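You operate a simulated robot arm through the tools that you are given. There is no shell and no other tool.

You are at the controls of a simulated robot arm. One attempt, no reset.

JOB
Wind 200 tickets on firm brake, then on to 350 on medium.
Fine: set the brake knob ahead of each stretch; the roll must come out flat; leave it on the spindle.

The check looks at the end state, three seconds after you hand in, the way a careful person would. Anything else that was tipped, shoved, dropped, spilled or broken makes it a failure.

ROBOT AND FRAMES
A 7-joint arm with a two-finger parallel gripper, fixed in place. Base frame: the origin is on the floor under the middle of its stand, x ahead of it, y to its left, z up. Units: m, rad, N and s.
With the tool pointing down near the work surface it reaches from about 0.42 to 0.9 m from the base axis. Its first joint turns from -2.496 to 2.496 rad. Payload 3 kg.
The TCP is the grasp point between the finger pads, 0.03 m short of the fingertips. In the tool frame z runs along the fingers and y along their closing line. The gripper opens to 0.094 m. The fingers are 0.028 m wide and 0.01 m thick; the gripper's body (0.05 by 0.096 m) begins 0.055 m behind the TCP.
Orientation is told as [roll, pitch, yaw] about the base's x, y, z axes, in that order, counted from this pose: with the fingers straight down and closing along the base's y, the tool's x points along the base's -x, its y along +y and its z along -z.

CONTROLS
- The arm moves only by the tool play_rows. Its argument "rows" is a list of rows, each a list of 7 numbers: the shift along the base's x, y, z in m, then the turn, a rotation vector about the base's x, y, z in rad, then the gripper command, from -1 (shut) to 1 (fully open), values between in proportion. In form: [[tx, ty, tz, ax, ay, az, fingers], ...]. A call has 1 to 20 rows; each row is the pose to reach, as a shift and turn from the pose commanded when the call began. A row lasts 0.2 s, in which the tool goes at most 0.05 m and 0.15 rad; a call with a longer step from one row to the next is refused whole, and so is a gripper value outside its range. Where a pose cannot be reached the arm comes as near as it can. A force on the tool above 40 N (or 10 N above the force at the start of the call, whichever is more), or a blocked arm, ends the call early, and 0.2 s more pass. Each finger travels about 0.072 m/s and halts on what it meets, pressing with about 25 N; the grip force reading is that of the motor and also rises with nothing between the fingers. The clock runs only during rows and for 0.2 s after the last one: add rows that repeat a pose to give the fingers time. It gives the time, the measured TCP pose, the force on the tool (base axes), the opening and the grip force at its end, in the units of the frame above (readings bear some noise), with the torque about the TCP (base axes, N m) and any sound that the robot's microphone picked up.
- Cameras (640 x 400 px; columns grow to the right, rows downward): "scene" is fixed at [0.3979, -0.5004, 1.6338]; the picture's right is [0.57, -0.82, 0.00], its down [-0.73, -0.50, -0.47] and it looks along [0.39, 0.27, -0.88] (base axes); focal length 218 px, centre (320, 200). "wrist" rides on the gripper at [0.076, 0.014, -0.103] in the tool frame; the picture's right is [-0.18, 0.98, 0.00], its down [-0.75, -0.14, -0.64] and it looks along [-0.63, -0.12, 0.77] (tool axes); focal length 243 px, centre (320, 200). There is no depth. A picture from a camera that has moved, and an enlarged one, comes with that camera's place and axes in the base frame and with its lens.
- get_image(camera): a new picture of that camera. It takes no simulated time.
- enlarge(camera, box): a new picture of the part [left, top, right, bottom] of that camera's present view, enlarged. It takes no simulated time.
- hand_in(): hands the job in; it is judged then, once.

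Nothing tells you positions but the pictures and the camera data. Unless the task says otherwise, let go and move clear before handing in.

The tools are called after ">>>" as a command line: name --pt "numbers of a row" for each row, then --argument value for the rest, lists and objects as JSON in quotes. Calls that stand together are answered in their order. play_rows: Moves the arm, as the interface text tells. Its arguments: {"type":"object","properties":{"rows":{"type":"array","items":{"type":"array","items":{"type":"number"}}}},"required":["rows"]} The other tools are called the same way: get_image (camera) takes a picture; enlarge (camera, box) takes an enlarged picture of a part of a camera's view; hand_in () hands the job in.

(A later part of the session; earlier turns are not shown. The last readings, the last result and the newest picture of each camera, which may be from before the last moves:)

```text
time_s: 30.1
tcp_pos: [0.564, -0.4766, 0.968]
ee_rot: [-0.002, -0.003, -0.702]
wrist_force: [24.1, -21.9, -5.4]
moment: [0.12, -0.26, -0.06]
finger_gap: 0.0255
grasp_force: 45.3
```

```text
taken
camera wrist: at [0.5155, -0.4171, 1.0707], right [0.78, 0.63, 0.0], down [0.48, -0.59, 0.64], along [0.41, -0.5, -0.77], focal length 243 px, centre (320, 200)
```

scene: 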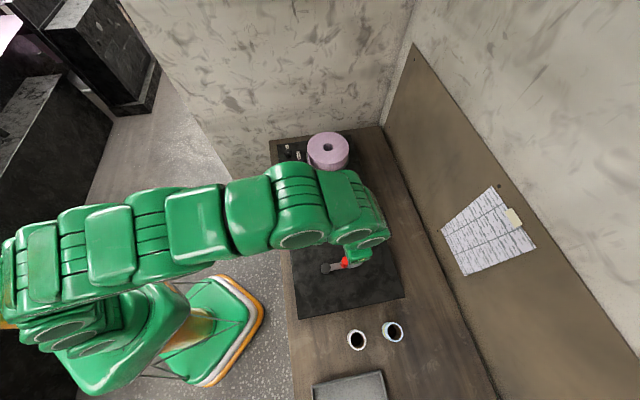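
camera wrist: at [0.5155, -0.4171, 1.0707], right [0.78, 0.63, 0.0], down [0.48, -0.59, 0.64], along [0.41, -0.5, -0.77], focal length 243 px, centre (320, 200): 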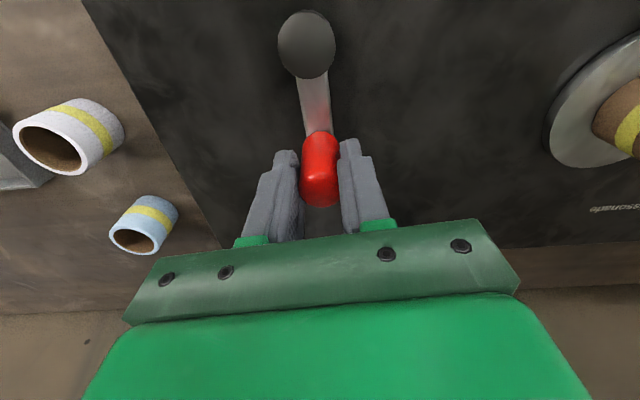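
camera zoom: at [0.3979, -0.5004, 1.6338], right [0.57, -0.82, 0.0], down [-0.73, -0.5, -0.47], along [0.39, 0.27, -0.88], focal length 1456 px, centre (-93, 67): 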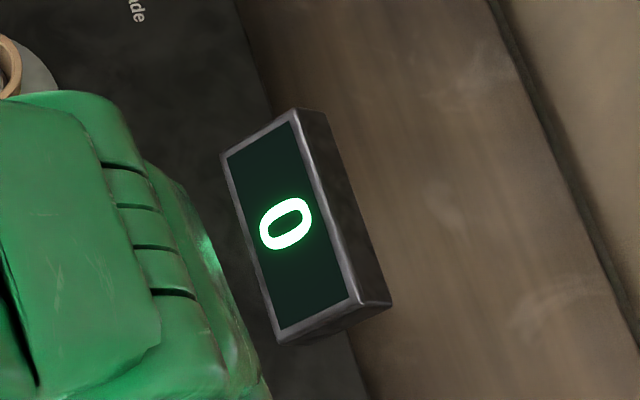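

The counter (0) is visible from the scene camera. The tape feeds so that the core should turn counter-clockwise from above, so I'll try a small counter-clockwise arc first and watch the counter and core.

>>> play_rows --pt "0.0008 -0.0007 0 0 0 0 -0.6" --pt "0.0027 0.0015 0 0 0 0 -0.6" --pt "0.0045 0.0037 0 0 0 0 -0.6" --pt "0.0062 0.006 0 0 0 0 -0.6" --pt "0.0078 0.0084 0 0 0 0 -0.6" --pt "0.0106 0.0134 0 0 0 0 -0.6" --pt "0.0106 0.0134 0 0 0 0 -0.6"

>>> enlarge --camera "scene" --box '[300, 180, 396, 250]'

>>> get_image --camera "wrist"

```text
time_s: 31.7
tcp_pos: [0.5748, -0.4634, 0.9671]
ee_rot: [-0.002, 0.0, -0.701]
wrist_force: [-4.6, 2.5, 15.0]
moment: [0.04, -0.02, 0.04]
finger_gap: 0.0247
grasp_force: 45.4
```

```text
5.71 times, centred on (348, 215) of scene
camera zoom: at [0.3979, -0.5004, 1.6338], right [0.57, -0.82, 0.0], down [-0.73, -0.5, -0.47], along [0.39, 0.27, -0.88], focal length 1248 px, centre (160, 114)
```

zoom: 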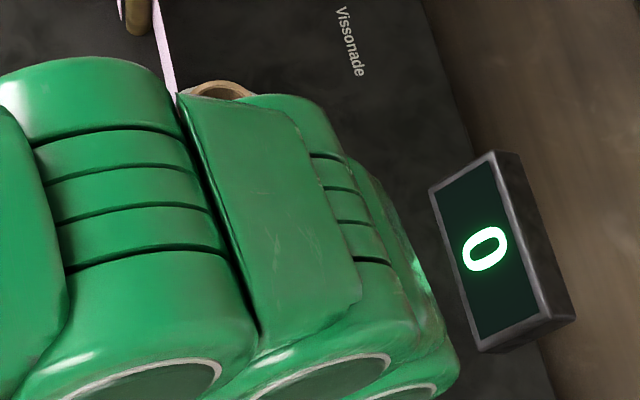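

```text
taken
camera wrist: at [0.5262, -0.4038, 1.0697], right [0.78, 0.63, 0.0], down [0.49, -0.59, 0.64], along [0.4, -0.5, -0.77], focal length 243 px, centre (320, 200)
```

wrist: 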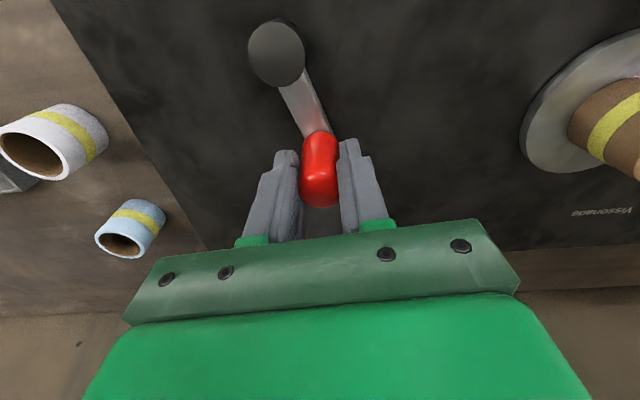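

The crank turns with light load. I'll continue counter-clockwise by about 1.2 rad and look again.

>>> play_rows --pt "0.0022 0.0053 0 0 0 0 -0.6" --pt "0.004 0.0108 0 0 0 0 -0.6" --pt "0.0052 0.0164 0 0 0 0 -0.6" --pt "0.0057 0.0221 0 0 0 0 -0.6" --pt "0.0058 0.0279 0 0 0 0 -0.6" --pt "0.0052 0.0336 0 0 0 0 -0.6" --pt "0.0041 0.0393 0 0 0 0 -0.6" --pt "0.0024 0.0447 0 0 0 0 -0.6" --pt "0.0003 0.05 0 0 0 0 -0.6" --pt "-0.0025 0.0551 0 0 0 0 -0.6" --pt "-0.0058 0.0598 0 0 0 0 -0.6" --pt "-0.0094 0.0642 0 0 0 0 -0.6" --pt "-0.0094 0.0642 0 0 0 0 -0.6"

>>> enlarge --camera "scene" --box '[300, 180, 396, 250]'

>>> get_image --camera "wrist"

```text
time_s: 34.1
tcp_pos: [0.571, -0.4026, 0.9667]
ee_rot: [-0.001, 0.001, -0.698]
wrist_force: [4.4, 3.3, 2.7]
moment: [0.18, 0.1, 0.03]
finger_gap: 0.025
grasp_force: 45.3
stopped in row 11: the force on the tool passed its limit at 41 N (the readings are from after the stop); the commanded pose is now the measured one
```

```text
5.71 times, centred on (348, 215) of scene
camera zoom: at [0.3979, -0.5004, 1.6338], right [0.57, -0.82, 0.0], down [-0.73, -0.5, -0.47], along [0.39, 0.27, -0.88], focal length 1248 px, centre (160, 114)
```

zoom: 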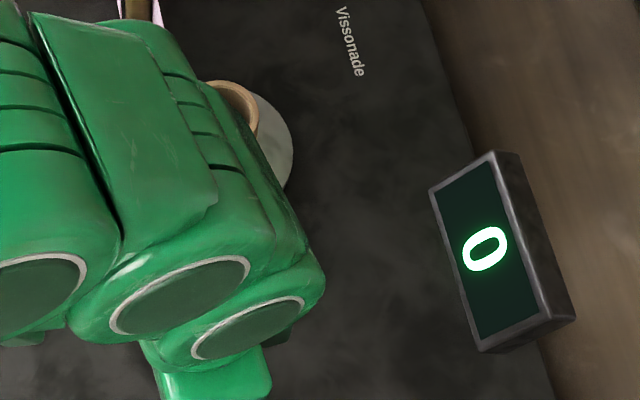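

```text
taken
camera wrist: at [0.5223, -0.3438, 1.0696], right [0.77, 0.63, 0.0], down [0.49, -0.59, 0.64], along [0.41, -0.5, -0.77], focal length 243 px, centre (320, 200)
```

wrist: 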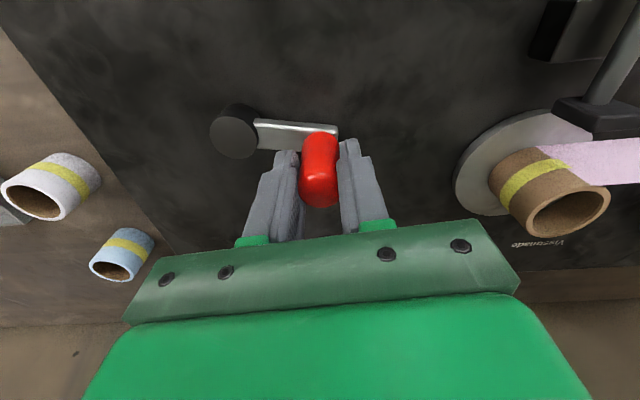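

The counter still shows 0 after about 1.1 rad. I'll check whether the core has moved at all.

>>> enlarge --camera "wrist" --box '[440, 90, 640, 250]'

>>> get_image --camera "scene"

```text
2.50 times, centred on (540, 170) of wrist
camera zoom: at [0.5223, -0.3438, 1.0696], right [0.77, 0.63, 0.0], down [0.49, -0.59, 0.64], along [0.41, -0.5, -0.77], focal length 606 px, centre (-230, 275)
```

zoom: 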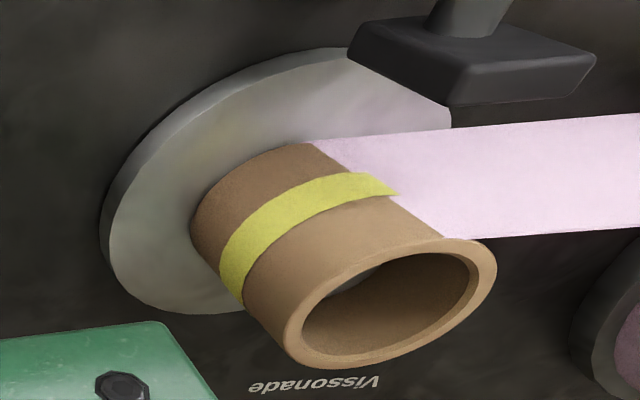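

```text
taken
```

scene: 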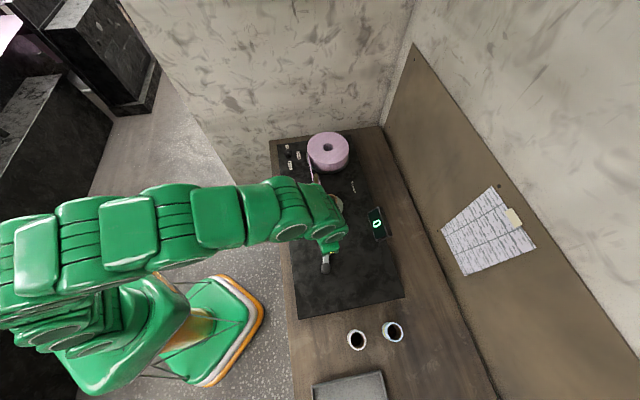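

The core hasn't moved and counter-clockwise cranking felt free, so it seems to freewheel that way. I'll try clockwise with a refined circle estimate (centre about (0.5206, -0.4352), radius 0.060) and watch the core.

>>> play_rows --pt "0.003 -0.0052 0 0 0 0 -0.6" --pt "0.0055 -0.0107 0 0 0 0 -0.6" --pt "0.0074 -0.0163 0 0 0 0 -0.6" --pt "0.0087 -0.0222 0 0 0 0 -0.6" --pt "0.0094 -0.0281 0 0 0 0 -0.6" --pt "0.0096 -0.0341 0 0 0 0 -0.6" --pt "0.0096 -0.0341 0 0 0 0 -0.6"

>>> enlarge --camera "scene" --box '[300, 180, 396, 250]'

>>> get_image --camera "wrist"

```text
time_s: 35.1
tcp_pos: [0.5799, -0.4238, 0.9671]
ee_rot: [0.0, 0.0, -0.7]
wrist_force: [5.4, 1.2, -10.8]
moment: [-0.78, -0.83, -0.03]
finger_gap: 0.0248
grasp_force: 45.8
stopped in row 4: the force on the tool passed its limit at 41 N (the readings are from after the stop); the commanded pose is now the measured one
```

```text
5.71 times, centred on (348, 215) of scene
camera zoom: at [0.3979, -0.5004, 1.6338], right [0.57, -0.82, 0.0], down [-0.73, -0.5, -0.47], along [0.39, 0.27, -0.88], focal length 1248 px, centre (160, 114)
```

zoom: 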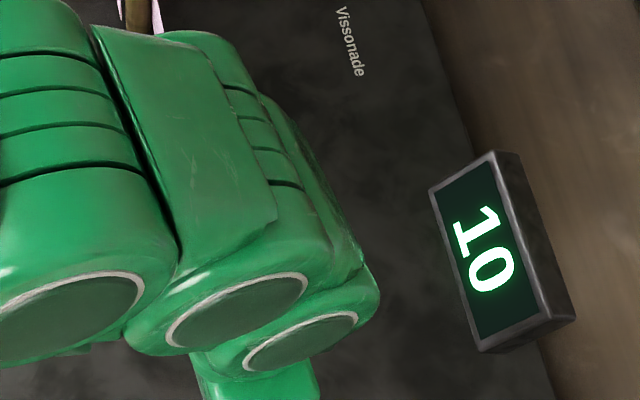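

```text
taken
camera wrist: at [0.5308, -0.3645, 1.0696], right [0.77, 0.63, 0.0], down [0.49, -0.59, 0.64], along [0.41, -0.5, -0.77], focal length 243 px, centre (320, 200)
```

wrist: 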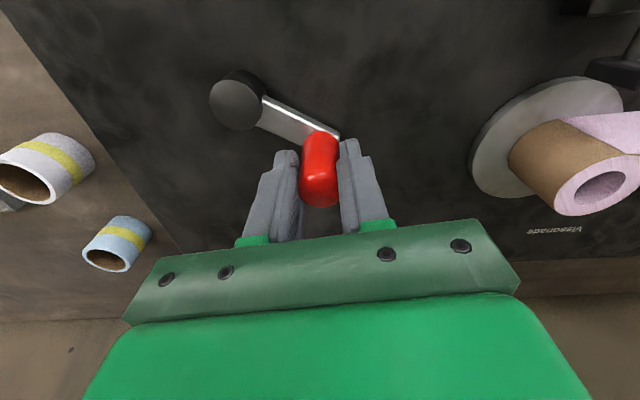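

Clockwise winds: the counter jumped to 10 after only about 0.4 rad, and the paper is wrapping on. The gearing is high, so I'll take small steps. First I'll look at the roll closely.

>>> enlarge --camera "wrist" --box '[440, 50, 640, 230]'

>>> play_rows --pt "0 0 0 0 0 0 -0.6"

>>> enlarge --camera "scene" --box '[300, 180, 396, 250]'

```text
2.22 times, centred on (540, 140) of wrist
camera zoom: at [0.5308, -0.3645, 1.0696], right [0.77, 0.63, 0.0], down [0.49, -0.59, 0.64], along [0.41, -0.5, -0.77], focal length 539 px, centre (-169, 333)
```

zoom: 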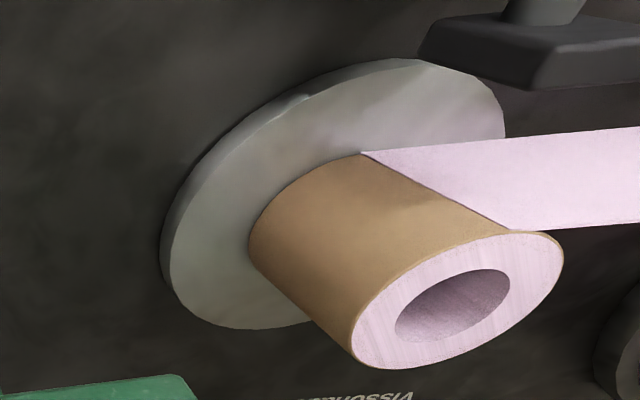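

```text
time_s: 35.5
tcp_pos: [0.5806, -0.4242, 0.9663]
ee_rot: [0.001, -0.002, -0.7]
wrist_force: [9.9, 1.5, -12.9]
moment: [-0.67, -0.72, 0.03]
finger_gap: 0.0249
grasp_force: 44.8
```

```text
5.71 times, centred on (348, 215) of scene
camera zoom: at [0.3979, -0.5004, 1.6338], right [0.57, -0.82, 0.0], down [-0.73, -0.5, -0.47], along [0.39, 0.27, -0.88], focal length 1248 px, centre (160, 114)
```

zoom: 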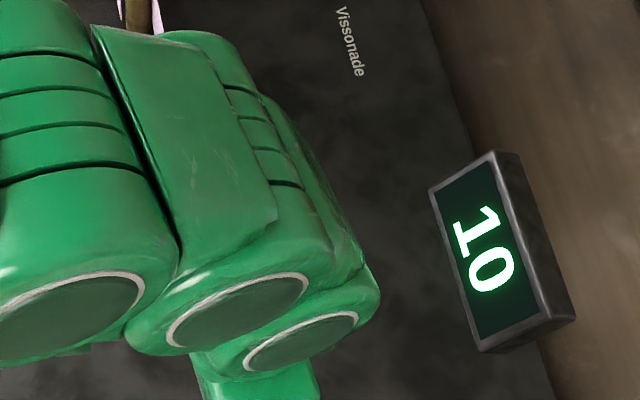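

The counter is steady at 10, so winding follows the handle only. I'll make short clockwise moves to read the working force and the tickets per radian.

>>> play_rows --pt "0.0006 -0.0036 0 0 0 0 -0.6" --pt "0.0009 -0.0071 0 0 0 0 -0.6" --pt "0.001 -0.0107 0 0 0 0 -0.6"

>>> enlarge --camera "scene" --box '[300, 180, 396, 250]'

```text
time_s: 36.3
tcp_pos: [0.5815, -0.4361, 0.966]
ee_rot: [-0.001, -0.002, -0.701]
wrist_force: [15.6, 0.1, -5.5]
moment: [0.77, 0.86, -0.01]
finger_gap: 0.0252
grasp_force: 44.8
```

```text
5.71 times, centred on (348, 215) of scene
camera zoom: at [0.3979, -0.5004, 1.6338], right [0.57, -0.82, 0.0], down [-0.73, -0.5, -0.47], along [0.39, 0.27, -0.88], focal length 1248 px, centre (160, 114)
```

zoom: 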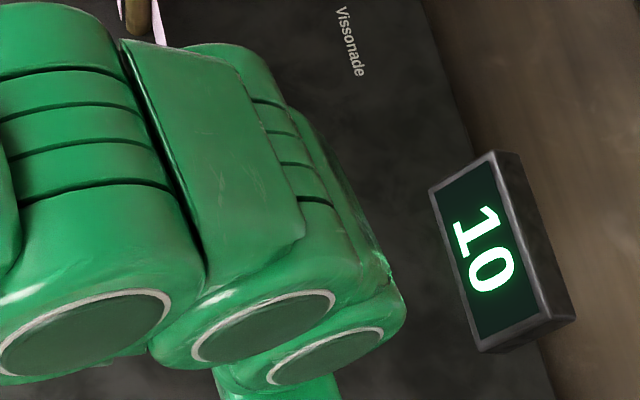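

The counter stayed at 10, so it may tick in blocks, and the tangential load is small. I'll refit the circle (centre about (0.524, -0.436), radius 0.0575) and continue clockwise in moderate steps.

>>> play_rows --pt "0.0003 -0.0057 0 0 0 0 -0.6" --pt "-0.0005 -0.0114 0 0 0 0 -0.6" --pt "-0.002 -0.017 0 0 0 0 -0.6" --pt "-0.0039 -0.0224 0 0 0 0 -0.6" --pt "-0.0064 -0.0276 0 0 0 0 -0.6" --pt "-0.0094 -0.0325 0 0 0 0 -0.6" --pt "-0.0129 -0.037 0 0 0 0 -0.6" --pt "-0.0168 -0.0412 0 0 0 0 -0.6"

>>> enlarge --camera "scene" --box '[300, 180, 396, 250]'

>>> get_image --camera "wrist"

```text
time_s: 38.0
tcp_pos: [0.5684, -0.4735, 0.9672]
ee_rot: [-0.001, -0.005, -0.699]
wrist_force: [10.0, -7.7, -3.0]
moment: [-0.69, -0.61, 0.0]
finger_gap: 0.0248
grasp_force: 45.5
stopped in row 8: the force on the tool passed its limit at 42 N (the readings are from after the stop); the commanded pose is now the measured one
```

```text
5.71 times, centred on (348, 215) of scene
camera zoom: at [0.3979, -0.5004, 1.6338], right [0.57, -0.82, 0.0], down [-0.73, -0.5, -0.47], along [0.39, 0.27, -0.88], focal length 1248 px, centre (160, 114)
```

zoom: 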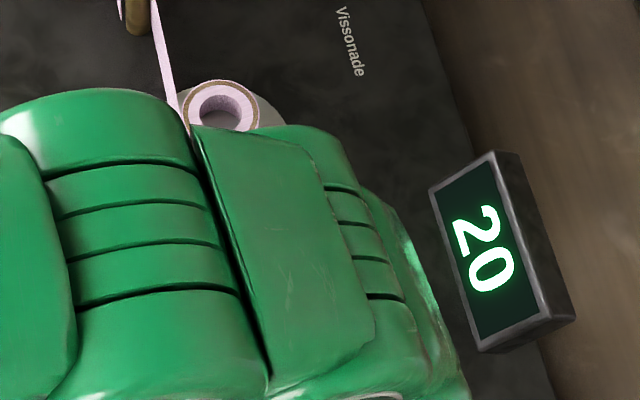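

```text
taken
camera wrist: at [0.5186, -0.4143, 1.0693], right [0.77, 0.63, 0.0], down [0.48, -0.59, 0.65], along [0.41, -0.5, -0.76], focal length 243 px, centre (320, 200)
```

wrist: 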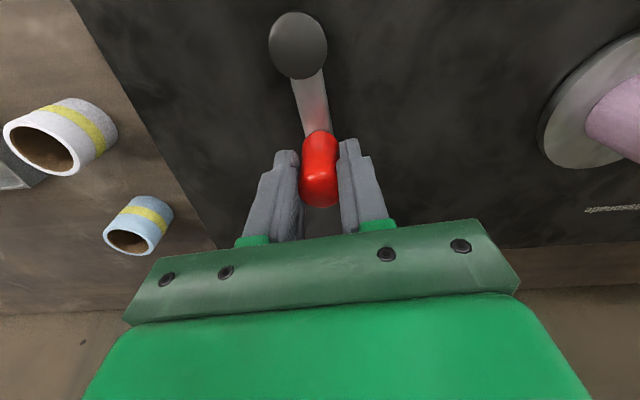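

The counter reads 20, which fits about 100 tickets per turn with the display rounding to tens. The roll still looks flat. I'll continue clockwise in short calls while refining the circle.

>>> play_rows --pt "-0.0039 -0.0042 0 0 0 0 -0.6" --pt "-0.0083 -0.008 0 0 0 0 -0.6" --pt "-0.013 -0.0114 0 0 0 0 -0.6" --pt "-0.018 -0.0143 0 0 0 0 -0.6" --pt "-0.0232 -0.0166 0 0 0 0 -0.6"

>>> enlarge --camera "scene" --box '[300, 180, 396, 250]'

```text
time_s: 38.6
tcp_pos: [0.5584, -0.4827, 0.9666]
ee_rot: [-0.001, -0.005, -0.702]
wrist_force: [10.2, -11.7, -4.3]
moment: [-0.27, -0.38, 0.01]
finger_gap: 0.0254
grasp_force: 45.0
stopped in row 3: the force on the tool passed its limit at 42 N (the readings are from after the stop); the commanded pose is now the measured one
```

```text
5.71 times, centred on (348, 215) of scene
camera zoom: at [0.3979, -0.5004, 1.6338], right [0.57, -0.82, 0.0], down [-0.73, -0.5, -0.47], along [0.39, 0.27, -0.88], focal length 1248 px, centre (160, 114)
```

zoom: 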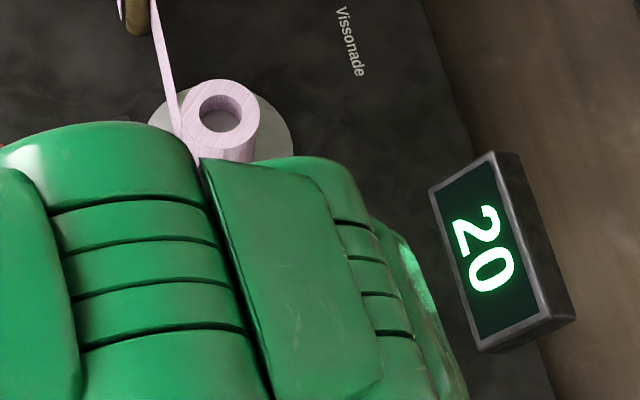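

Residual force keeps pointing outward along the crank, so I've been running slightly inside the true circle. I'll bias the path outward a little and go slower.

>>> play_rows --pt "-0.0024 -0.0027 0 0 0 0 -0.6" --pt "-0.0054 -0.0045 0 0 0 0 -0.6" --pt "-0.0086 -0.0061 0 0 0 0 -0.6" --pt "-0.0118 -0.0076 0 0 0 0 -0.6" --pt "-0.0151 -0.0088 0 0 0 0 -0.6" --pt "-0.0185 -0.0099 0 0 0 0 -0.6" --pt "-0.0219 -0.0108 0 0 0 0 -0.6" --pt "-0.0253 -0.0114 0 0 0 0 -0.6"

>>> enlarge --camera "scene" --box '[300, 180, 396, 250]'

```text
time_s: 40.4
tcp_pos: [0.5337, -0.4951, 0.9676]
ee_rot: [0.001, -0.004, -0.701]
wrist_force: [5.1, -19.7, -8.1]
moment: [-0.51, -0.88, -0.02]
finger_gap: 0.0246
grasp_force: 44.7
```

```text
5.71 times, centred on (348, 215) of scene
camera zoom: at [0.3979, -0.5004, 1.6338], right [0.57, -0.82, 0.0], down [-0.73, -0.5, -0.47], along [0.39, 0.27, -0.88], focal length 1248 px, centre (160, 114)
```

zoom: 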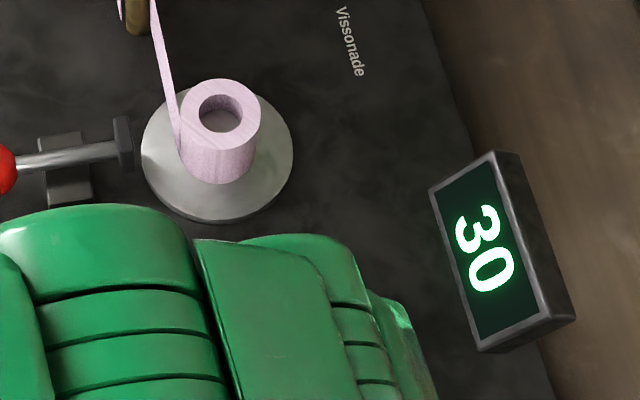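

The counter is at 30 and the roll looks flat. The refit circle (centre (0.5217, -0.4367), radius about 0.060) agrees with the images, so I'll continue on that path.

>>> play_rows --pt "-0.004 -0.0018 0 0 0 0 -0.6" --pt "-0.0088 -0.0026 0 0 0 0 -0.6" --pt "-0.0136 -0.0029 0 0 0 0 -0.6" --pt "-0.0184 -0.0025 0 0 0 0 -0.6" --pt "-0.0232 -0.0017 0 0 0 0 -0.6" --pt "-0.0279 -0.0006 0 0 0 0 -0.6" --pt "-0.0325 0.0009 0 0 0 0 -0.6" --pt "-0.0369 0.0028 0 0 0 0 -0.6" --pt "-0.0412 0.005 0 0 0 0 -0.6" --pt "-0.0453 0.0075 0 0 0 0 -0.6"

>>> enlarge --camera "scene" --box '[300, 180, 396, 250]'

>>> get_image --camera "wrist"

```text
time_s: 42.6
tcp_pos: [0.4874, -0.4865, 0.9667]
ee_rot: [-0.001, -0.006, -0.7]
wrist_force: [-3.6, -4.7, -11.1]
moment: [0.39, 0.08, -0.04]
finger_gap: 0.0252
grasp_force: 45.0
```

```text
5.71 times, centred on (348, 215) of scene
camera zoom: at [0.3979, -0.5004, 1.6338], right [0.57, -0.82, 0.0], down [-0.73, -0.5, -0.47], along [0.39, 0.27, -0.88], focal length 1248 px, centre (160, 114)
```

zoom: 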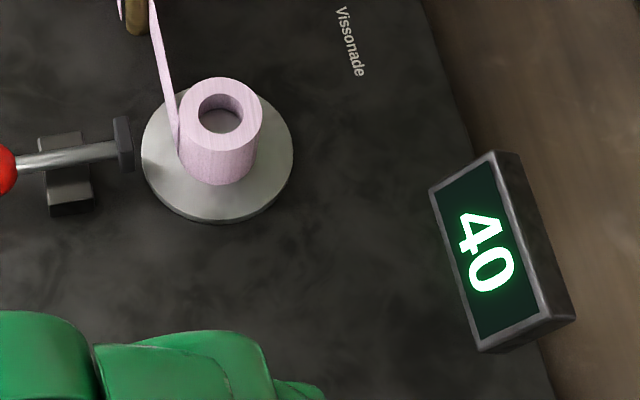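

```text
taken
camera wrist: at [0.4386, -0.4265, 1.0696], right [0.77, 0.63, 0.0], down [0.48, -0.59, 0.65], along [0.41, -0.5, -0.76], focal length 243 px, centre (320, 200)
```

wrist: 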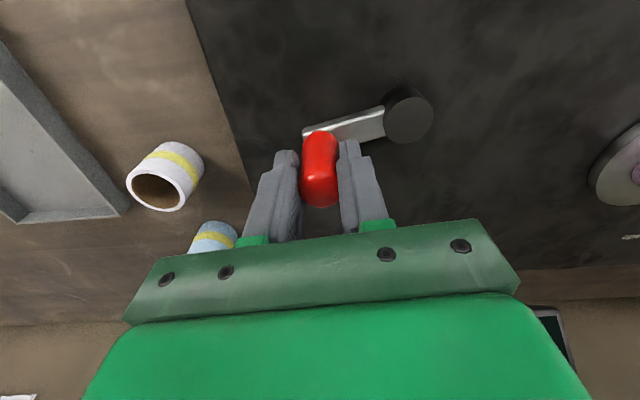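

Forces are near zero and the counter is at 40 after about 2.8 rad, so roughly 15–16 tickets per radian. I'll continue around the far side.

>>> play_rows --pt "-0.0043 0.0034 0 0 0 0 -0.6" --pt "-0.0083 0.007 0 0 0 0 -0.6" --pt "-0.012 0.0109 0 0 0 0 -0.6" --pt "-0.0153 0.0152 0 0 0 0 -0.6" --pt "-0.0182 0.0198 0 0 0 0 -0.6" --pt "-0.0207 0.0246 0 0 0 0 -0.6" --pt "-0.0228 0.0296 0 0 0 0 -0.6" --pt "-0.0244 0.0348 0 0 0 0 -0.6" --pt "-0.0255 0.0401 0 0 0 0 -0.6" --pt "-0.0261 0.0455 0 0 0 0 -0.6" --pt "-0.0263 0.0509 0 0 0 0 -0.6" --pt "-0.026 0.0563 0 0 0 0 -0.6"

>>> enlarge --camera "scene" --box '[300, 180, 396, 250]'

```text
time_s: 45.2
tcp_pos: [0.4615, -0.4295, 0.9684]
ee_rot: [-0.003, -0.002, -0.701]
wrist_force: [-7.2, 1.1, 2.4]
moment: [0.0, -0.21, -0.02]
finger_gap: 0.0247
grasp_force: 44.8
stopped in row 12: the force on the tool passed its limit at 41 N (the readings are from after the stop); the commanded pose is now the measured one
```

```text
5.71 times, centred on (348, 215) of scene
camera zoom: at [0.3979, -0.5004, 1.6338], right [0.57, -0.82, 0.0], down [-0.73, -0.5, -0.47], along [0.39, 0.27, -0.88], focal length 1248 px, centre (160, 114)
```

zoom: 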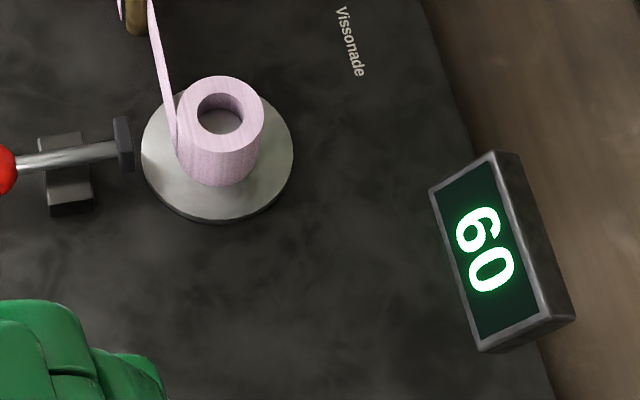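

The counter is at 60 after about 3.87 rad and the gearing still fits about 16 per radian. I'll continue clockwise around the top.

>>> play_rows --pt "0.0012 0.0053 0 0 0 0 -0.6" --pt "0.0026 0.0106 0 0 0 0 -0.6" --pt "0.0044 0.0157 0 0 0 0 -0.6" --pt "0.0067 0.0206 0 0 0 0 -0.6" --pt "0.0094 0.0253 0 0 0 0 -0.6" --pt "0.0125 0.0298 0 0 0 0 -0.6" --pt "0.0161 0.0339 0 0 0 0 -0.6" --pt "0.0199 0.0377 0 0 0 0 -0.6" --pt "0.0241 0.0411 0 0 0 0 -0.6" --pt "0.0286 0.0442 0 0 0 0 -0.6" --pt "0.0333 0.0468 0 0 0 0 -0.6" --pt "0.0383 0.049 0 0 0 0 -0.6" --pt "0.0434 0.0507 0 0 0 0 -0.6" --pt "0.0487 0.052 0 0 0 0 -0.6"

>>> enlarge --camera "scene" --box '[300, 180, 396, 250]'

```text
time_s: 48.2
tcp_pos: [0.5123, -0.3781, 0.9662]
ee_rot: [-0.001, -0.005, -0.699]
wrist_force: [-4.1, 18.0, 12.8]
moment: [0.31, 0.29, 0.06]
finger_gap: 0.025
grasp_force: 45.3
```

```text
5.71 times, centred on (348, 215) of scene
camera zoom: at [0.3979, -0.5004, 1.6338], right [0.57, -0.82, 0.0], down [-0.73, -0.5, -0.47], along [0.39, 0.27, -0.88], focal length 1248 px, centre (160, 114)
```

zoom: 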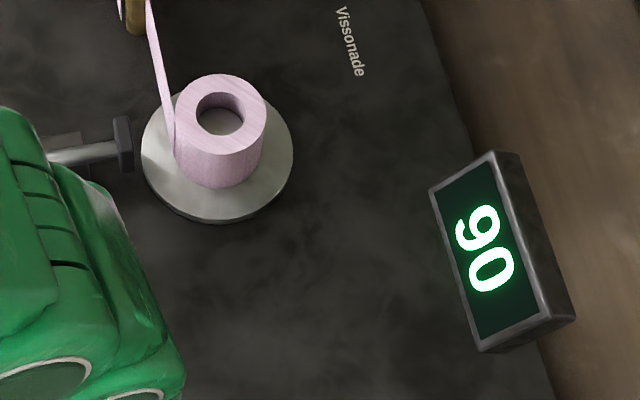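

The counter reads 90. I'll inspect the roll's flatness closely before going on.

>>> enlarge --camera "scene" --box '[310, 185, 350, 215]'

>>> enlarge --camera "wrist" --box '[400, 0, 640, 200]'

```text
13.33 times, centred on (330, 200) of scene
camera zoom: at [0.3979, -0.5004, 1.6338], right [0.57, -0.82, 0.0], down [-0.73, -0.5, -0.47], along [0.39, 0.27, -0.88], focal length 2912 px, centre (187, 200)
```

zoom: 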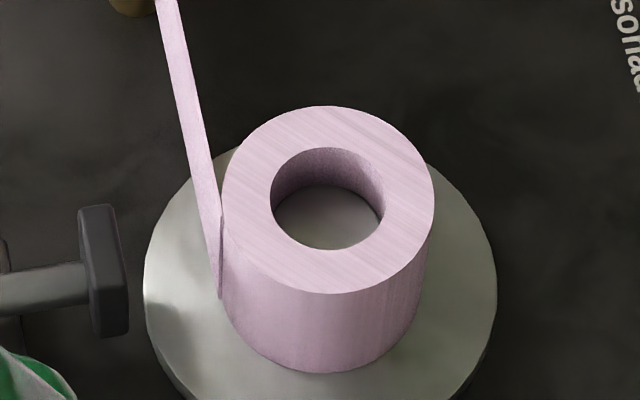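

```text
2.00 times, centred on (520, 100) of wrist
camera zoom: at [0.4622, -0.3185, 1.069], right [0.77, 0.63, 0.0], down [0.48, -0.59, 0.65], along [0.41, -0.5, -0.76], focal length 485 px, centre (-80, 400)
```

zoom: 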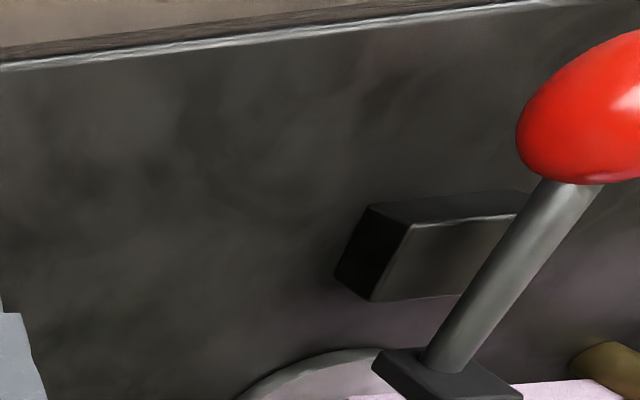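

The roll is flat so far. I'll continue clockwise for about 1.4 rad.

>>> play_rows --pt "0.0066 0.001 0 0 0 0 -0.6" --pt "0.0121 0.0012 0 0 0 0 -0.6" --pt "0.0175 0.0009 0 0 0 0 -0.6" --pt "0.0229 0.0001 0 0 0 0 -0.6" --pt "0.0282 -0.0012 0 0 0 0 -0.6" --pt "0.0333 -0.0029 0 0 0 0 -0.6" --pt "0.0383 -0.0051 0 0 0 0 -0.6" --pt "0.0431 -0.0077 0 0 0 0 -0.6" --pt "0.0476 -0.0108 0 0 0 0 -0.6" --pt "0.0518 -0.0143 0 0 0 0 -0.6" --pt "0.0557 -0.0181 0 0 0 0 -0.6" --pt "0.0592 -0.0222 0 0 0 0 -0.6" --pt "0.0623 -0.0267 0 0 0 0 -0.6" --pt "0.0651 -0.0314 0 0 0 0 -0.6" --pt "0.0674 -0.0363 0 0 0 0 -0.6" --pt "0.0692 -0.0414 0 0 0 0 -0.6"

>>> enlarge --camera "scene" --box '[300, 180, 396, 250]'

```text
time_s: 51.6
tcp_pos: [0.5802, -0.4206, 0.9677]
ee_rot: [-0.002, 0.0, -0.7]
wrist_force: [-14.3, -3.7, -35.1]
moment: [0.19, 0.05, -0.04]
finger_gap: 0.0249
grasp_force: 44.7
```

```text
5.71 times, centred on (348, 215) of scene
camera zoom: at [0.3979, -0.5004, 1.6338], right [0.57, -0.82, 0.0], down [-0.73, -0.5, -0.47], along [0.39, 0.27, -0.88], focal length 1248 px, centre (160, 114)
```

zoom: 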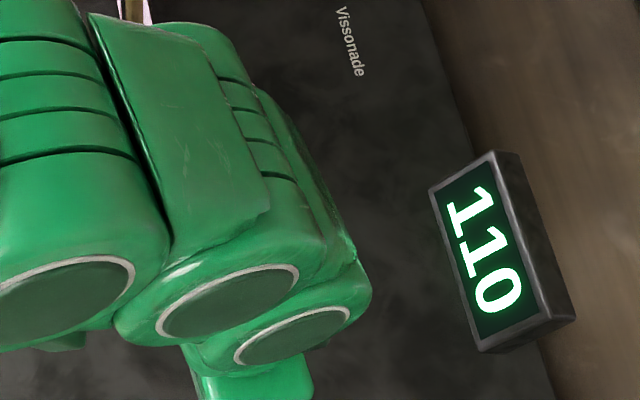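

About one full turn in, the counter is at 110. I'll continue, easing z down 1 mm to relieve the vertical load.

>>> play_rows --pt "0.001 -0.006 -0.0008 0 0 0 -0.6" --pt "0.002 -0.0122 -0.001 0 0 0 -0.6" --pt "0.0022 -0.0179 -0.001 0 0 0 -0.6" --pt "0.002 -0.0233 -0.001 0 0 0 -0.6" --pt "0.0012 -0.0286 -0.001 0 0 0 -0.6" --pt "0.0 -0.0339 -0.001 0 0 0 -0.6" --pt "-0.0016 -0.039 -0.001 0 0 0 -0.6" --pt "-0.0038 -0.044 -0.001 0 0 0 -0.6" --pt "-0.0063 -0.0487 -0.001 0 0 0 -0.6" --pt "-0.0093 -0.0532 -0.001 0 0 0 -0.6" --pt "-0.0127 -0.0575 -0.001 0 0 0 -0.6" --pt "-0.0164 -0.0614 -0.001 0 0 0 -0.6" --pt "-0.0205 -0.0649 -0.001 0 0 0 -0.6" --pt "-0.0249 -0.0681 -0.001 0 0 0 -0.6" --pt "-0.0295 -0.0708 -0.001 0 0 0 -0.6" --pt "-0.0344 -0.0731 -0.001 0 0 0 -0.6"

>>> enlarge --camera "scene" --box '[300, 180, 396, 250]'

```text
time_s: 55.0
tcp_pos: [0.546, -0.4931, 0.9661]
ee_rot: [-0.002, 0.0, -0.701]
wrist_force: [3.6, -9.5, 22.6]
moment: [0.02, -0.32, -0.02]
finger_gap: 0.0251
grasp_force: 44.8
```

```text
5.71 times, centred on (348, 215) of scene
camera zoom: at [0.3979, -0.5004, 1.6338], right [0.57, -0.82, 0.0], down [-0.73, -0.5, -0.47], along [0.39, 0.27, -0.88], focal length 1248 px, centre (160, 114)
```

zoom: 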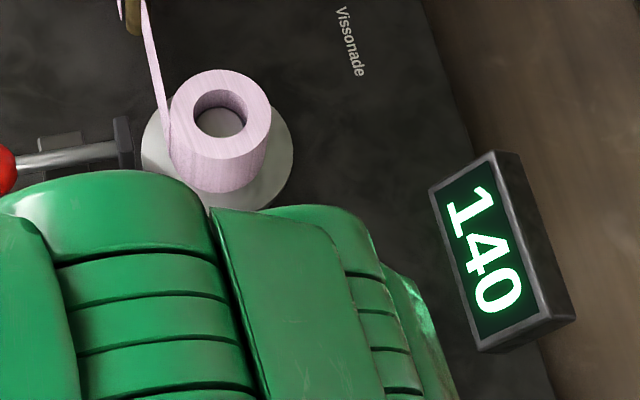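

The counter is at 140 after about 8.05 rad (around 18 per radian), and the roll is flat. I'll do another 1.8 rad, which should reach about 170.

>>> play_rows --pt "-0.005 -0.002 0.0005 0 0 0 -0.6" --pt "-0.0102 -0.0034 0.0005 0 0 0 -0.6" --pt "-0.0156 -0.0044 0.0005 0 0 0 -0.6" --pt "-0.0209 -0.0049 0.0005 0 0 0 -0.6" --pt "-0.0264 -0.0048 0.0005 0 0 0 -0.6" --pt "-0.0317 -0.0043 0.0005 0 0 0 -0.6" --pt "-0.0371 -0.0033 0.0005 0 0 0 -0.6" --pt "-0.0423 -0.0019 0.0005 0 0 0 -0.6" --pt "-0.0473 0.0001 0.0005 0 0 0 -0.6" --pt "-0.0522 0.0024 0.0005 0 0 0 -0.6" --pt "-0.0568 0.0052 0.0005 0 0 0 -0.6" --pt "-0.0612 0.0084 0.0005 0 0 0 -0.6" --pt "-0.0652 0.012 0.0005 0 0 0 -0.6" --pt "-0.0689 0.016 0.0005 0 0 0 -0.6" --pt "-0.0723 0.0202 0.0005 0 0 0 -0.6" --pt "-0.0752 0.0248 0.0005 0 0 0 -0.6" --pt "-0.0777 0.0295 0.0005 0 0 0 -0.6" --pt "-0.0798 0.0345 0.0005 0 0 0 -0.6" --pt "-0.0815 0.0397 0.0005 0 0 0 -0.6" --pt "-0.0826 0.0449 0.0005 0 0 0 -0.6"

>>> enlarge --camera "scene" --box '[300, 180, 396, 250]'

```text
time_s: 58.6
tcp_pos: [0.469, -0.4632, 0.966]
ee_rot: [-0.002, 0.0, -0.7]
wrist_force: [2.3, 1.8, 3.3]
moment: [-0.15, -0.07, -0.01]
finger_gap: 0.0247
grasp_force: 45.2
stopped in row 18: the force on the tool passed its limit at 41 N (the readings are from after the stop); the commanded pose is now the measured one
```

```text
5.71 times, centred on (348, 215) of scene
camera zoom: at [0.3979, -0.5004, 1.6338], right [0.57, -0.82, 0.0], down [-0.73, -0.5, -0.47], along [0.39, 0.27, -0.88], focal length 1248 px, centre (160, 114)
```

zoom: 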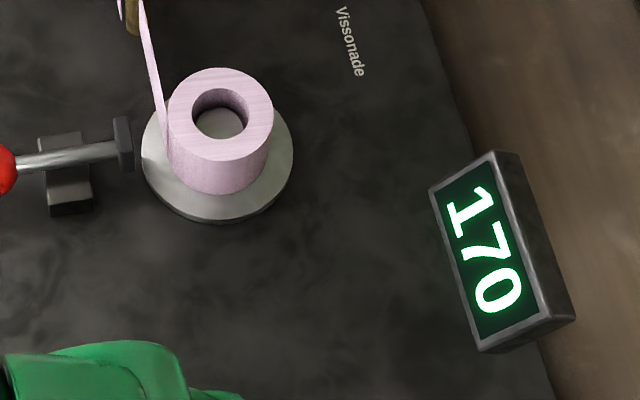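

The counter is at 170. My fit says 200 comes about 1.7 rad further, so I'll advance 1.08 rad (to about 188) and then take fine steps.

>>> play_rows --pt "-0.0033 0.0044 0 0 0 0 -0.6" --pt "-0.0051 0.0095 0 0 0 0 -0.6" --pt "-0.0064 0.0148 0 0 0 0 -0.6" --pt "-0.0072 0.0201 0 0 0 0 -0.6" --pt "-0.0075 0.0255 0 0 0 0 -0.6" --pt "-0.0073 0.0309 0 0 0 0 -0.6" --pt "-0.0067 0.0363 0 0 0 0 -0.6" --pt "-0.0056 0.0416 0 0 0 0 -0.6" --pt "-0.0039 0.0467 0 0 0 0 -0.6" --pt "-0.0019 0.0518 0 0 0 0 -0.6" --pt "0.0006 0.0566 0 0 0 0 -0.6" --pt "0.0035 0.0611 0 0 0 0 -0.6"

>>> enlarge --camera "scene" --box '[300, 180, 396, 250]'

```text
time_s: 61.2
tcp_pos: [0.4724, -0.4024, 0.9667]
ee_rot: [0.0, -0.001, -0.7]
wrist_force: [20.1, -13.3, 0.7]
moment: [-0.39, -0.07, 0.0]
finger_gap: 0.025
grasp_force: 45.3
```

```text
5.71 times, centred on (348, 215) of scene
camera zoom: at [0.3979, -0.5004, 1.6338], right [0.57, -0.82, 0.0], down [-0.73, -0.5, -0.47], along [0.39, 0.27, -0.88], focal length 1248 px, centre (160, 114)
```

zoom: 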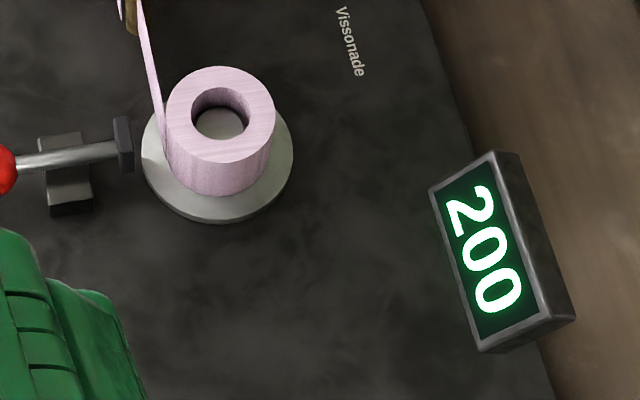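

The counter just reached 200, and by my fit the true count is about 196. I'll nudge about 0.15 rad further to sit in the middle of the 200 window.

>>> play_rows --pt "0.0024 0.0014 0 0 0 0 -0.6" --pt "0.0042 0.0038 0 0 0 0 -0.6" --pt "0.0062 0.0061 0 0 0 0 -0.6"

>>> enlarge --camera "scene" --box '[300, 180, 396, 250]'

>>> enlarge --camera "scene" --box '[310, 185, 350, 215]'

```text
time_s: 62.0
tcp_pos: [0.4771, -0.3977, 0.9668]
ee_rot: [0.0, 0.002, -0.7]
wrist_force: [-9.8, 8.3, 2.8]
moment: [-0.42, -0.54, -0.02]
finger_gap: 0.0251
grasp_force: 45.4
```

```text
5.71 times, centred on (348, 215) of scene
camera zoom: at [0.3979, -0.5004, 1.6338], right [0.57, -0.82, 0.0], down [-0.73, -0.5, -0.47], along [0.39, 0.27, -0.88], focal length 1248 px, centre (160, 114)
```

zoom: 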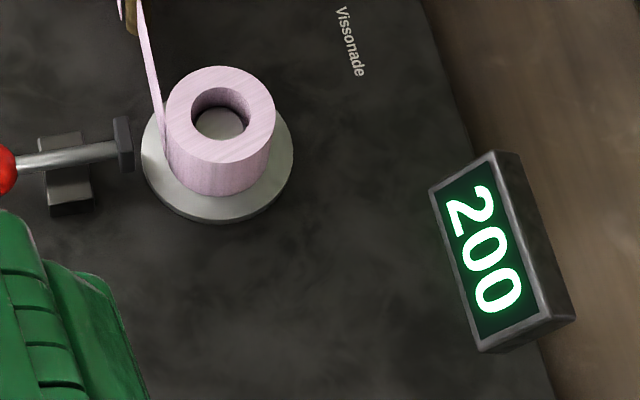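

```text
13.33 times, centred on (330, 200) of scene
camera zoom: at [0.3979, -0.5004, 1.6338], right [0.57, -0.82, 0.0], down [-0.73, -0.5, -0.47], along [0.39, 0.27, -0.88], focal length 2912 px, centre (187, 200)
```

zoom: 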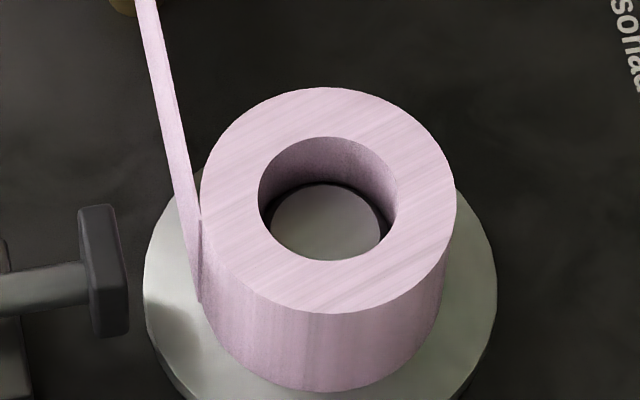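

The counter is steady at 200 and the roll is flat. I'll release the crank handle, rise, and check that the counter holds.

>>> play_rows --pt "0 0 0 0 0 0 -0.2" --pt "0 0 0 0 0 0 0.1" --pt "0 0 0 0 0 0 0.3" --pt "0 0 0 0 0 0 0.3" --pt "0 0 0.03 0 0 0 0.3" --pt "0 0 0.07 0 0 0 0.3" --pt "0 0 0.11 0 0 0 0.3" --pt "0 0 0.11 0 0 0 0.3"

>>> enlarge --camera "scene" --box '[280, 180, 396, 280]'

```text
time_s: 63.8
tcp_pos: [0.4787, -0.3999, 1.0796]
ee_rot: [-0.001, -0.002, -0.699]
wrist_force: [-0.7, 0.0, 0.2]
moment: [-0.01, -0.01, -0.01]
finger_gap: 0.0613
grasp_force: 0.1
```

```text
4.00 times, centred on (338, 230) of scene
camera zoom: at [0.3979, -0.5004, 1.6338], right [0.57, -0.82, 0.0], down [-0.73, -0.5, -0.47], along [0.39, 0.27, -0.88], focal length 874 px, centre (248, 80)
```

zoom: 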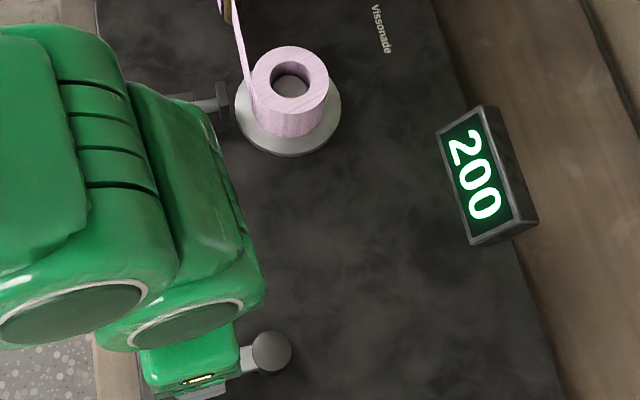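

The counter holds at 200 with the crank released. Now I return to the brake knob to set MEDIUM, passing high over the lever.

>>> play_rows --pt "0.03 0.03 0.01 0 0 -0.02 0.3" --pt "0.06 0.062 0.015 0 0 -0.04 0.3" --pt "0.09 0.094 0.015 0 0 -0.06 0.3" --pt "0.12 0.126 0.015 0 0 -0.085 0.3" --pt "0.15 0.158 0.015 0 0 -0.085 0.3" --pt "0.18 0.19 0.015 0 0 -0.085 0.3" --pt "0.21 0.222 0.015 0 0 -0.085 0.3" --pt "0.24 0.254 0.01 0 0 -0.085 0.3" --pt "0.27 0.286 0.0 0 0 -0.085 0.3" --pt "0.3 0.318 -0.01 0 0 -0.085 0.3" --pt "0.33 0.342 -0.02 0 0 -0.085 0.3" --pt "0.3453 0.3505 -0.03 0 0 -0.085 0.3" --pt "0.3453 0.3505 -0.04 0 0 -0.085 0.3" --pt "0.3453 0.3505 -0.04 0 0 -0.085 0.3"

>>> get_image --camera "wrist"

>>> enlarge --camera "wrist" --box '[272, 80, 368, 140]'

```text
time_s: 66.8
tcp_pos: [0.8271, -0.0461, 1.0364]
ee_rot: [0.001, -0.001, -0.786]
wrist_force: [0.0, 0.2, 1.0]
moment: [0.04, 0.02, 0.01]
finger_gap: 0.0609
grasp_force: 0.0
```

```text
taken
camera wrist: at [0.7827, 0.0172, 1.1391], right [0.82, 0.57, 0.0], down [0.43, -0.63, 0.64], along [0.36, -0.53, -0.77], focal length 243 px, centre (320, 200)
```

wrist: 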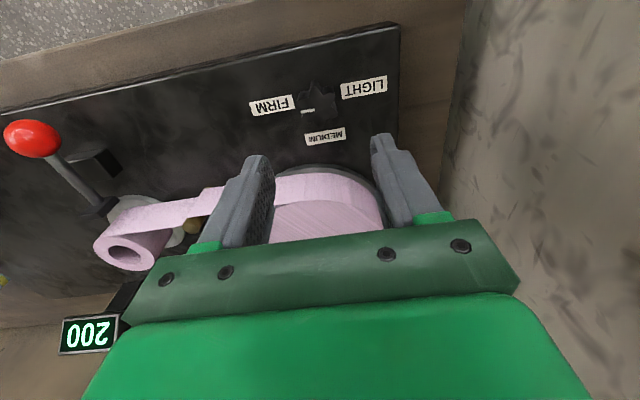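

```text
6.67 times, centred on (320, 110) of wrist
camera zoom: at [0.7827, 0.0172, 1.1391], right [0.82, 0.57, 0.0], down [0.43, -0.63, 0.64], along [0.36, -0.53, -0.77], focal length 1618 px, centre (320, 800)
```

zoom: 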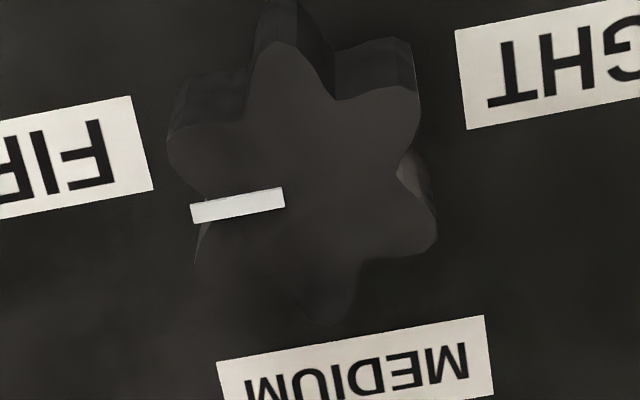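

The pointer is at FIRM and the knob centre is at (0.8235, -0.046). I'm about 3 mm too far in x, so I'll correct that, descend and close.

>>> play_rows --pt "-0.003 0.0005 -0.03 0 0 0 0.3" --pt "-0.003 0.0005 -0.06 0 0 0 0.3" --pt "-0.003 0.0005 -0.085 0 0 0 0.3" --pt "-0.003 0.0005 -0.1015 0 0 0 0.3" --pt "-0.003 0.0005 -0.1015 0 0 0 0.3"

>>> play_rows --pt "0 0 0 0 0 0 0.1" --pt "0 0 0 0 0 0 -0.1" --pt "0 0 0 0 0 0 -0.3" --pt "0 0 0 0 0 0 -0.3"

```text
time_s: 68.0
tcp_pos: [0.8214, -0.0472, 0.9359]
ee_rot: [0.0, 0.0, -0.785]
wrist_force: [-0.2, -0.7, 0.6]
moment: [0.03, 0.0, -0.01]
finger_gap: 0.0612
grasp_force: 0.0
```

```text
time_s: 69.0
tcp_pos: [0.8195, -0.0467, 0.9362]
ee_rot: [0.001, -0.001, -0.785]
wrist_force: [11.0, 12.6, -0.8]
moment: [0.14, -0.33, 0.07]
finger_gap: 0.0416
grasp_force: 7.4
```

>>> play_rows --pt "0 0 0 0 0 0 -0.3" --pt "0 0 0 0 0 0 -0.3"

>>> enlarge --camera "wrist" --box '[260, 100, 400, 220]'

```text
time_s: 69.6
tcp_pos: [0.8215, -0.0468, 0.9352]
ee_rot: [0.0, -0.001, -0.785]
wrist_force: [12.0, 11.0, -0.9]
moment: [0.26, -0.16, 0.0]
finger_gap: 0.0426
grasp_force: 9.2
```

```text
3.33 times, centred on (330, 160) of wrist
camera zoom: at [0.7771, 0.0168, 1.0384], right [0.82, 0.57, 0.0], down [0.43, -0.63, 0.64], along [0.36, -0.53, -0.77], focal length 809 px, centre (287, 333)
```

zoom: 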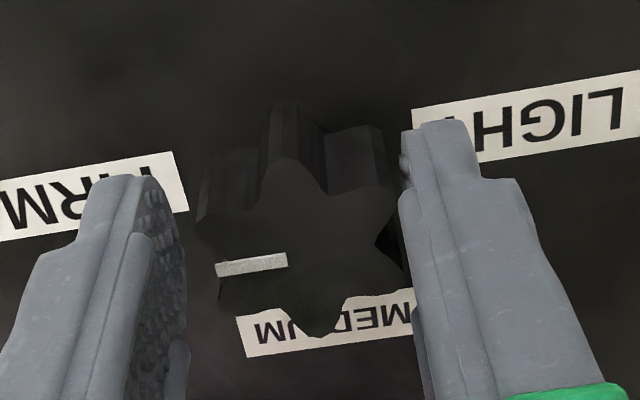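

Only the right finger touches, so I'm about 3 mm low along the closing line. I'll open slightly, shift by (+0.0028, +0.0012) and close again.

>>> play_rows --pt "0 0 0 0 0 0 0.15" --pt "0.0015 0.0006 0 0 0 0 0.15" --pt "0.0028 0.0012 0 0 0 0 0.15" --pt "0.0028 0.0012 0 0 0 0 0.15" --pt "0.0028 0.0012 0 0 0 0 0.15" --pt "0.0028 0.0012 0 0 0 0 0.15"

>>> play_rows --pt "0 0 0 0 0 0 0.0" --pt "0 0 0 0 0 0 -0.15" --pt "0 0 0 0 0 0 -0.3" --pt "0 0 0 0 0 0 -0.3" --pt "0 0 0 0 0 0 -0.3"

```text
time_s: 71.0
tcp_pos: [0.8239, -0.0456, 0.9365]
ee_rot: [0.001, 0.0, -0.785]
wrist_force: [0.6, -0.3, 0.0]
moment: [-0.02, 0.0, 0.0]
finger_gap: 0.0539
grasp_force: 0.0
```

```text
time_s: 72.2
tcp_pos: [0.8242, -0.0453, 0.9358]
ee_rot: [0.0, 0.0, -0.786]
wrist_force: [0.5, -0.6, 1.2]
moment: [-0.27, 0.28, 0.0]
finger_gap: 0.0367
grasp_force: 44.8
```

The grip is centred with nearly zero side load. I'll now turn counter-clockwise 90° toward MEDIUM in two chunks.

>>> play_rows --pt "0 0 0 0 0 0.1 -0.3" --pt "0 0 0 0 0 0.2 -0.3" --pt "0 0 0 0 0 0.3 -0.3" --pt "0 0 0 0 0 0.4 -0.3" --pt "0 0 0 0 0 0.5 -0.3" --pt "0 0 0 0 0 0.6 -0.3" --pt "0 0 0 0 0 0.6 -0.3"

>>> enlarge --camera "wrist" --box '[260, 100, 400, 220]'

```text
time_s: 73.8
tcp_pos: [0.8229, -0.0451, 0.9352]
ee_rot: [0.001, -0.002, -0.185]
wrist_force: [9.7, -26.4, 1.4]
moment: [-0.31, -0.41, 0.01]
finger_gap: 0.0367
grasp_force: 45.2
```

```text
3.33 times, centred on (330, 160) of wrist
camera zoom: at [0.7509, -0.0181, 1.0382], right [0.36, 0.93, 0.0], down [0.71, -0.28, 0.64], along [0.6, -0.23, -0.77], focal length 809 px, centre (287, 333)
```

zoom: 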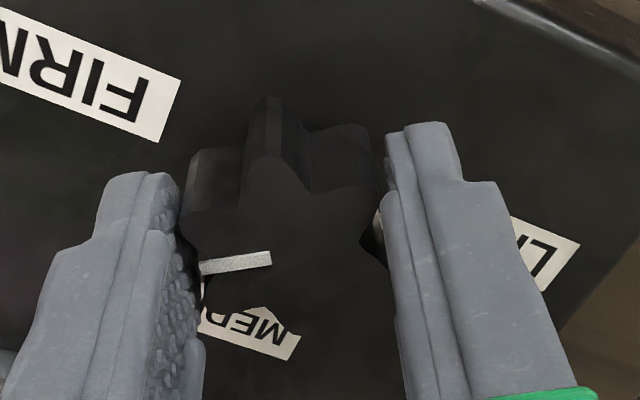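

>>> play_rows --pt "0.0002 -0.0005 0 0 0 0.08 -0.3" --pt "0.0003 -0.0009 0 0 0 0.16 -0.3" --pt "0.0003 -0.0009 0 0 0 0.24 -0.3" --pt "0.0003 -0.0009 0 0 0 0.34 -0.3" --pt "0.0003 -0.0009 0 0 0 0.44 -0.3" --pt "0.0003 -0.0009 0 0 0 0.5 -0.3" --pt "0.0003 -0.0009 0 0 0 0.5 -0.3"

```text
time_s: 75.4
tcp_pos: [0.8222, -0.0451, 0.9357]
ee_rot: [0.0, 0.001, 0.315]
wrist_force: [-16.5, -15.7, 23.2]
moment: [-0.87, 0.55, -0.02]
finger_gap: 0.0367
grasp_force: 44.7
```

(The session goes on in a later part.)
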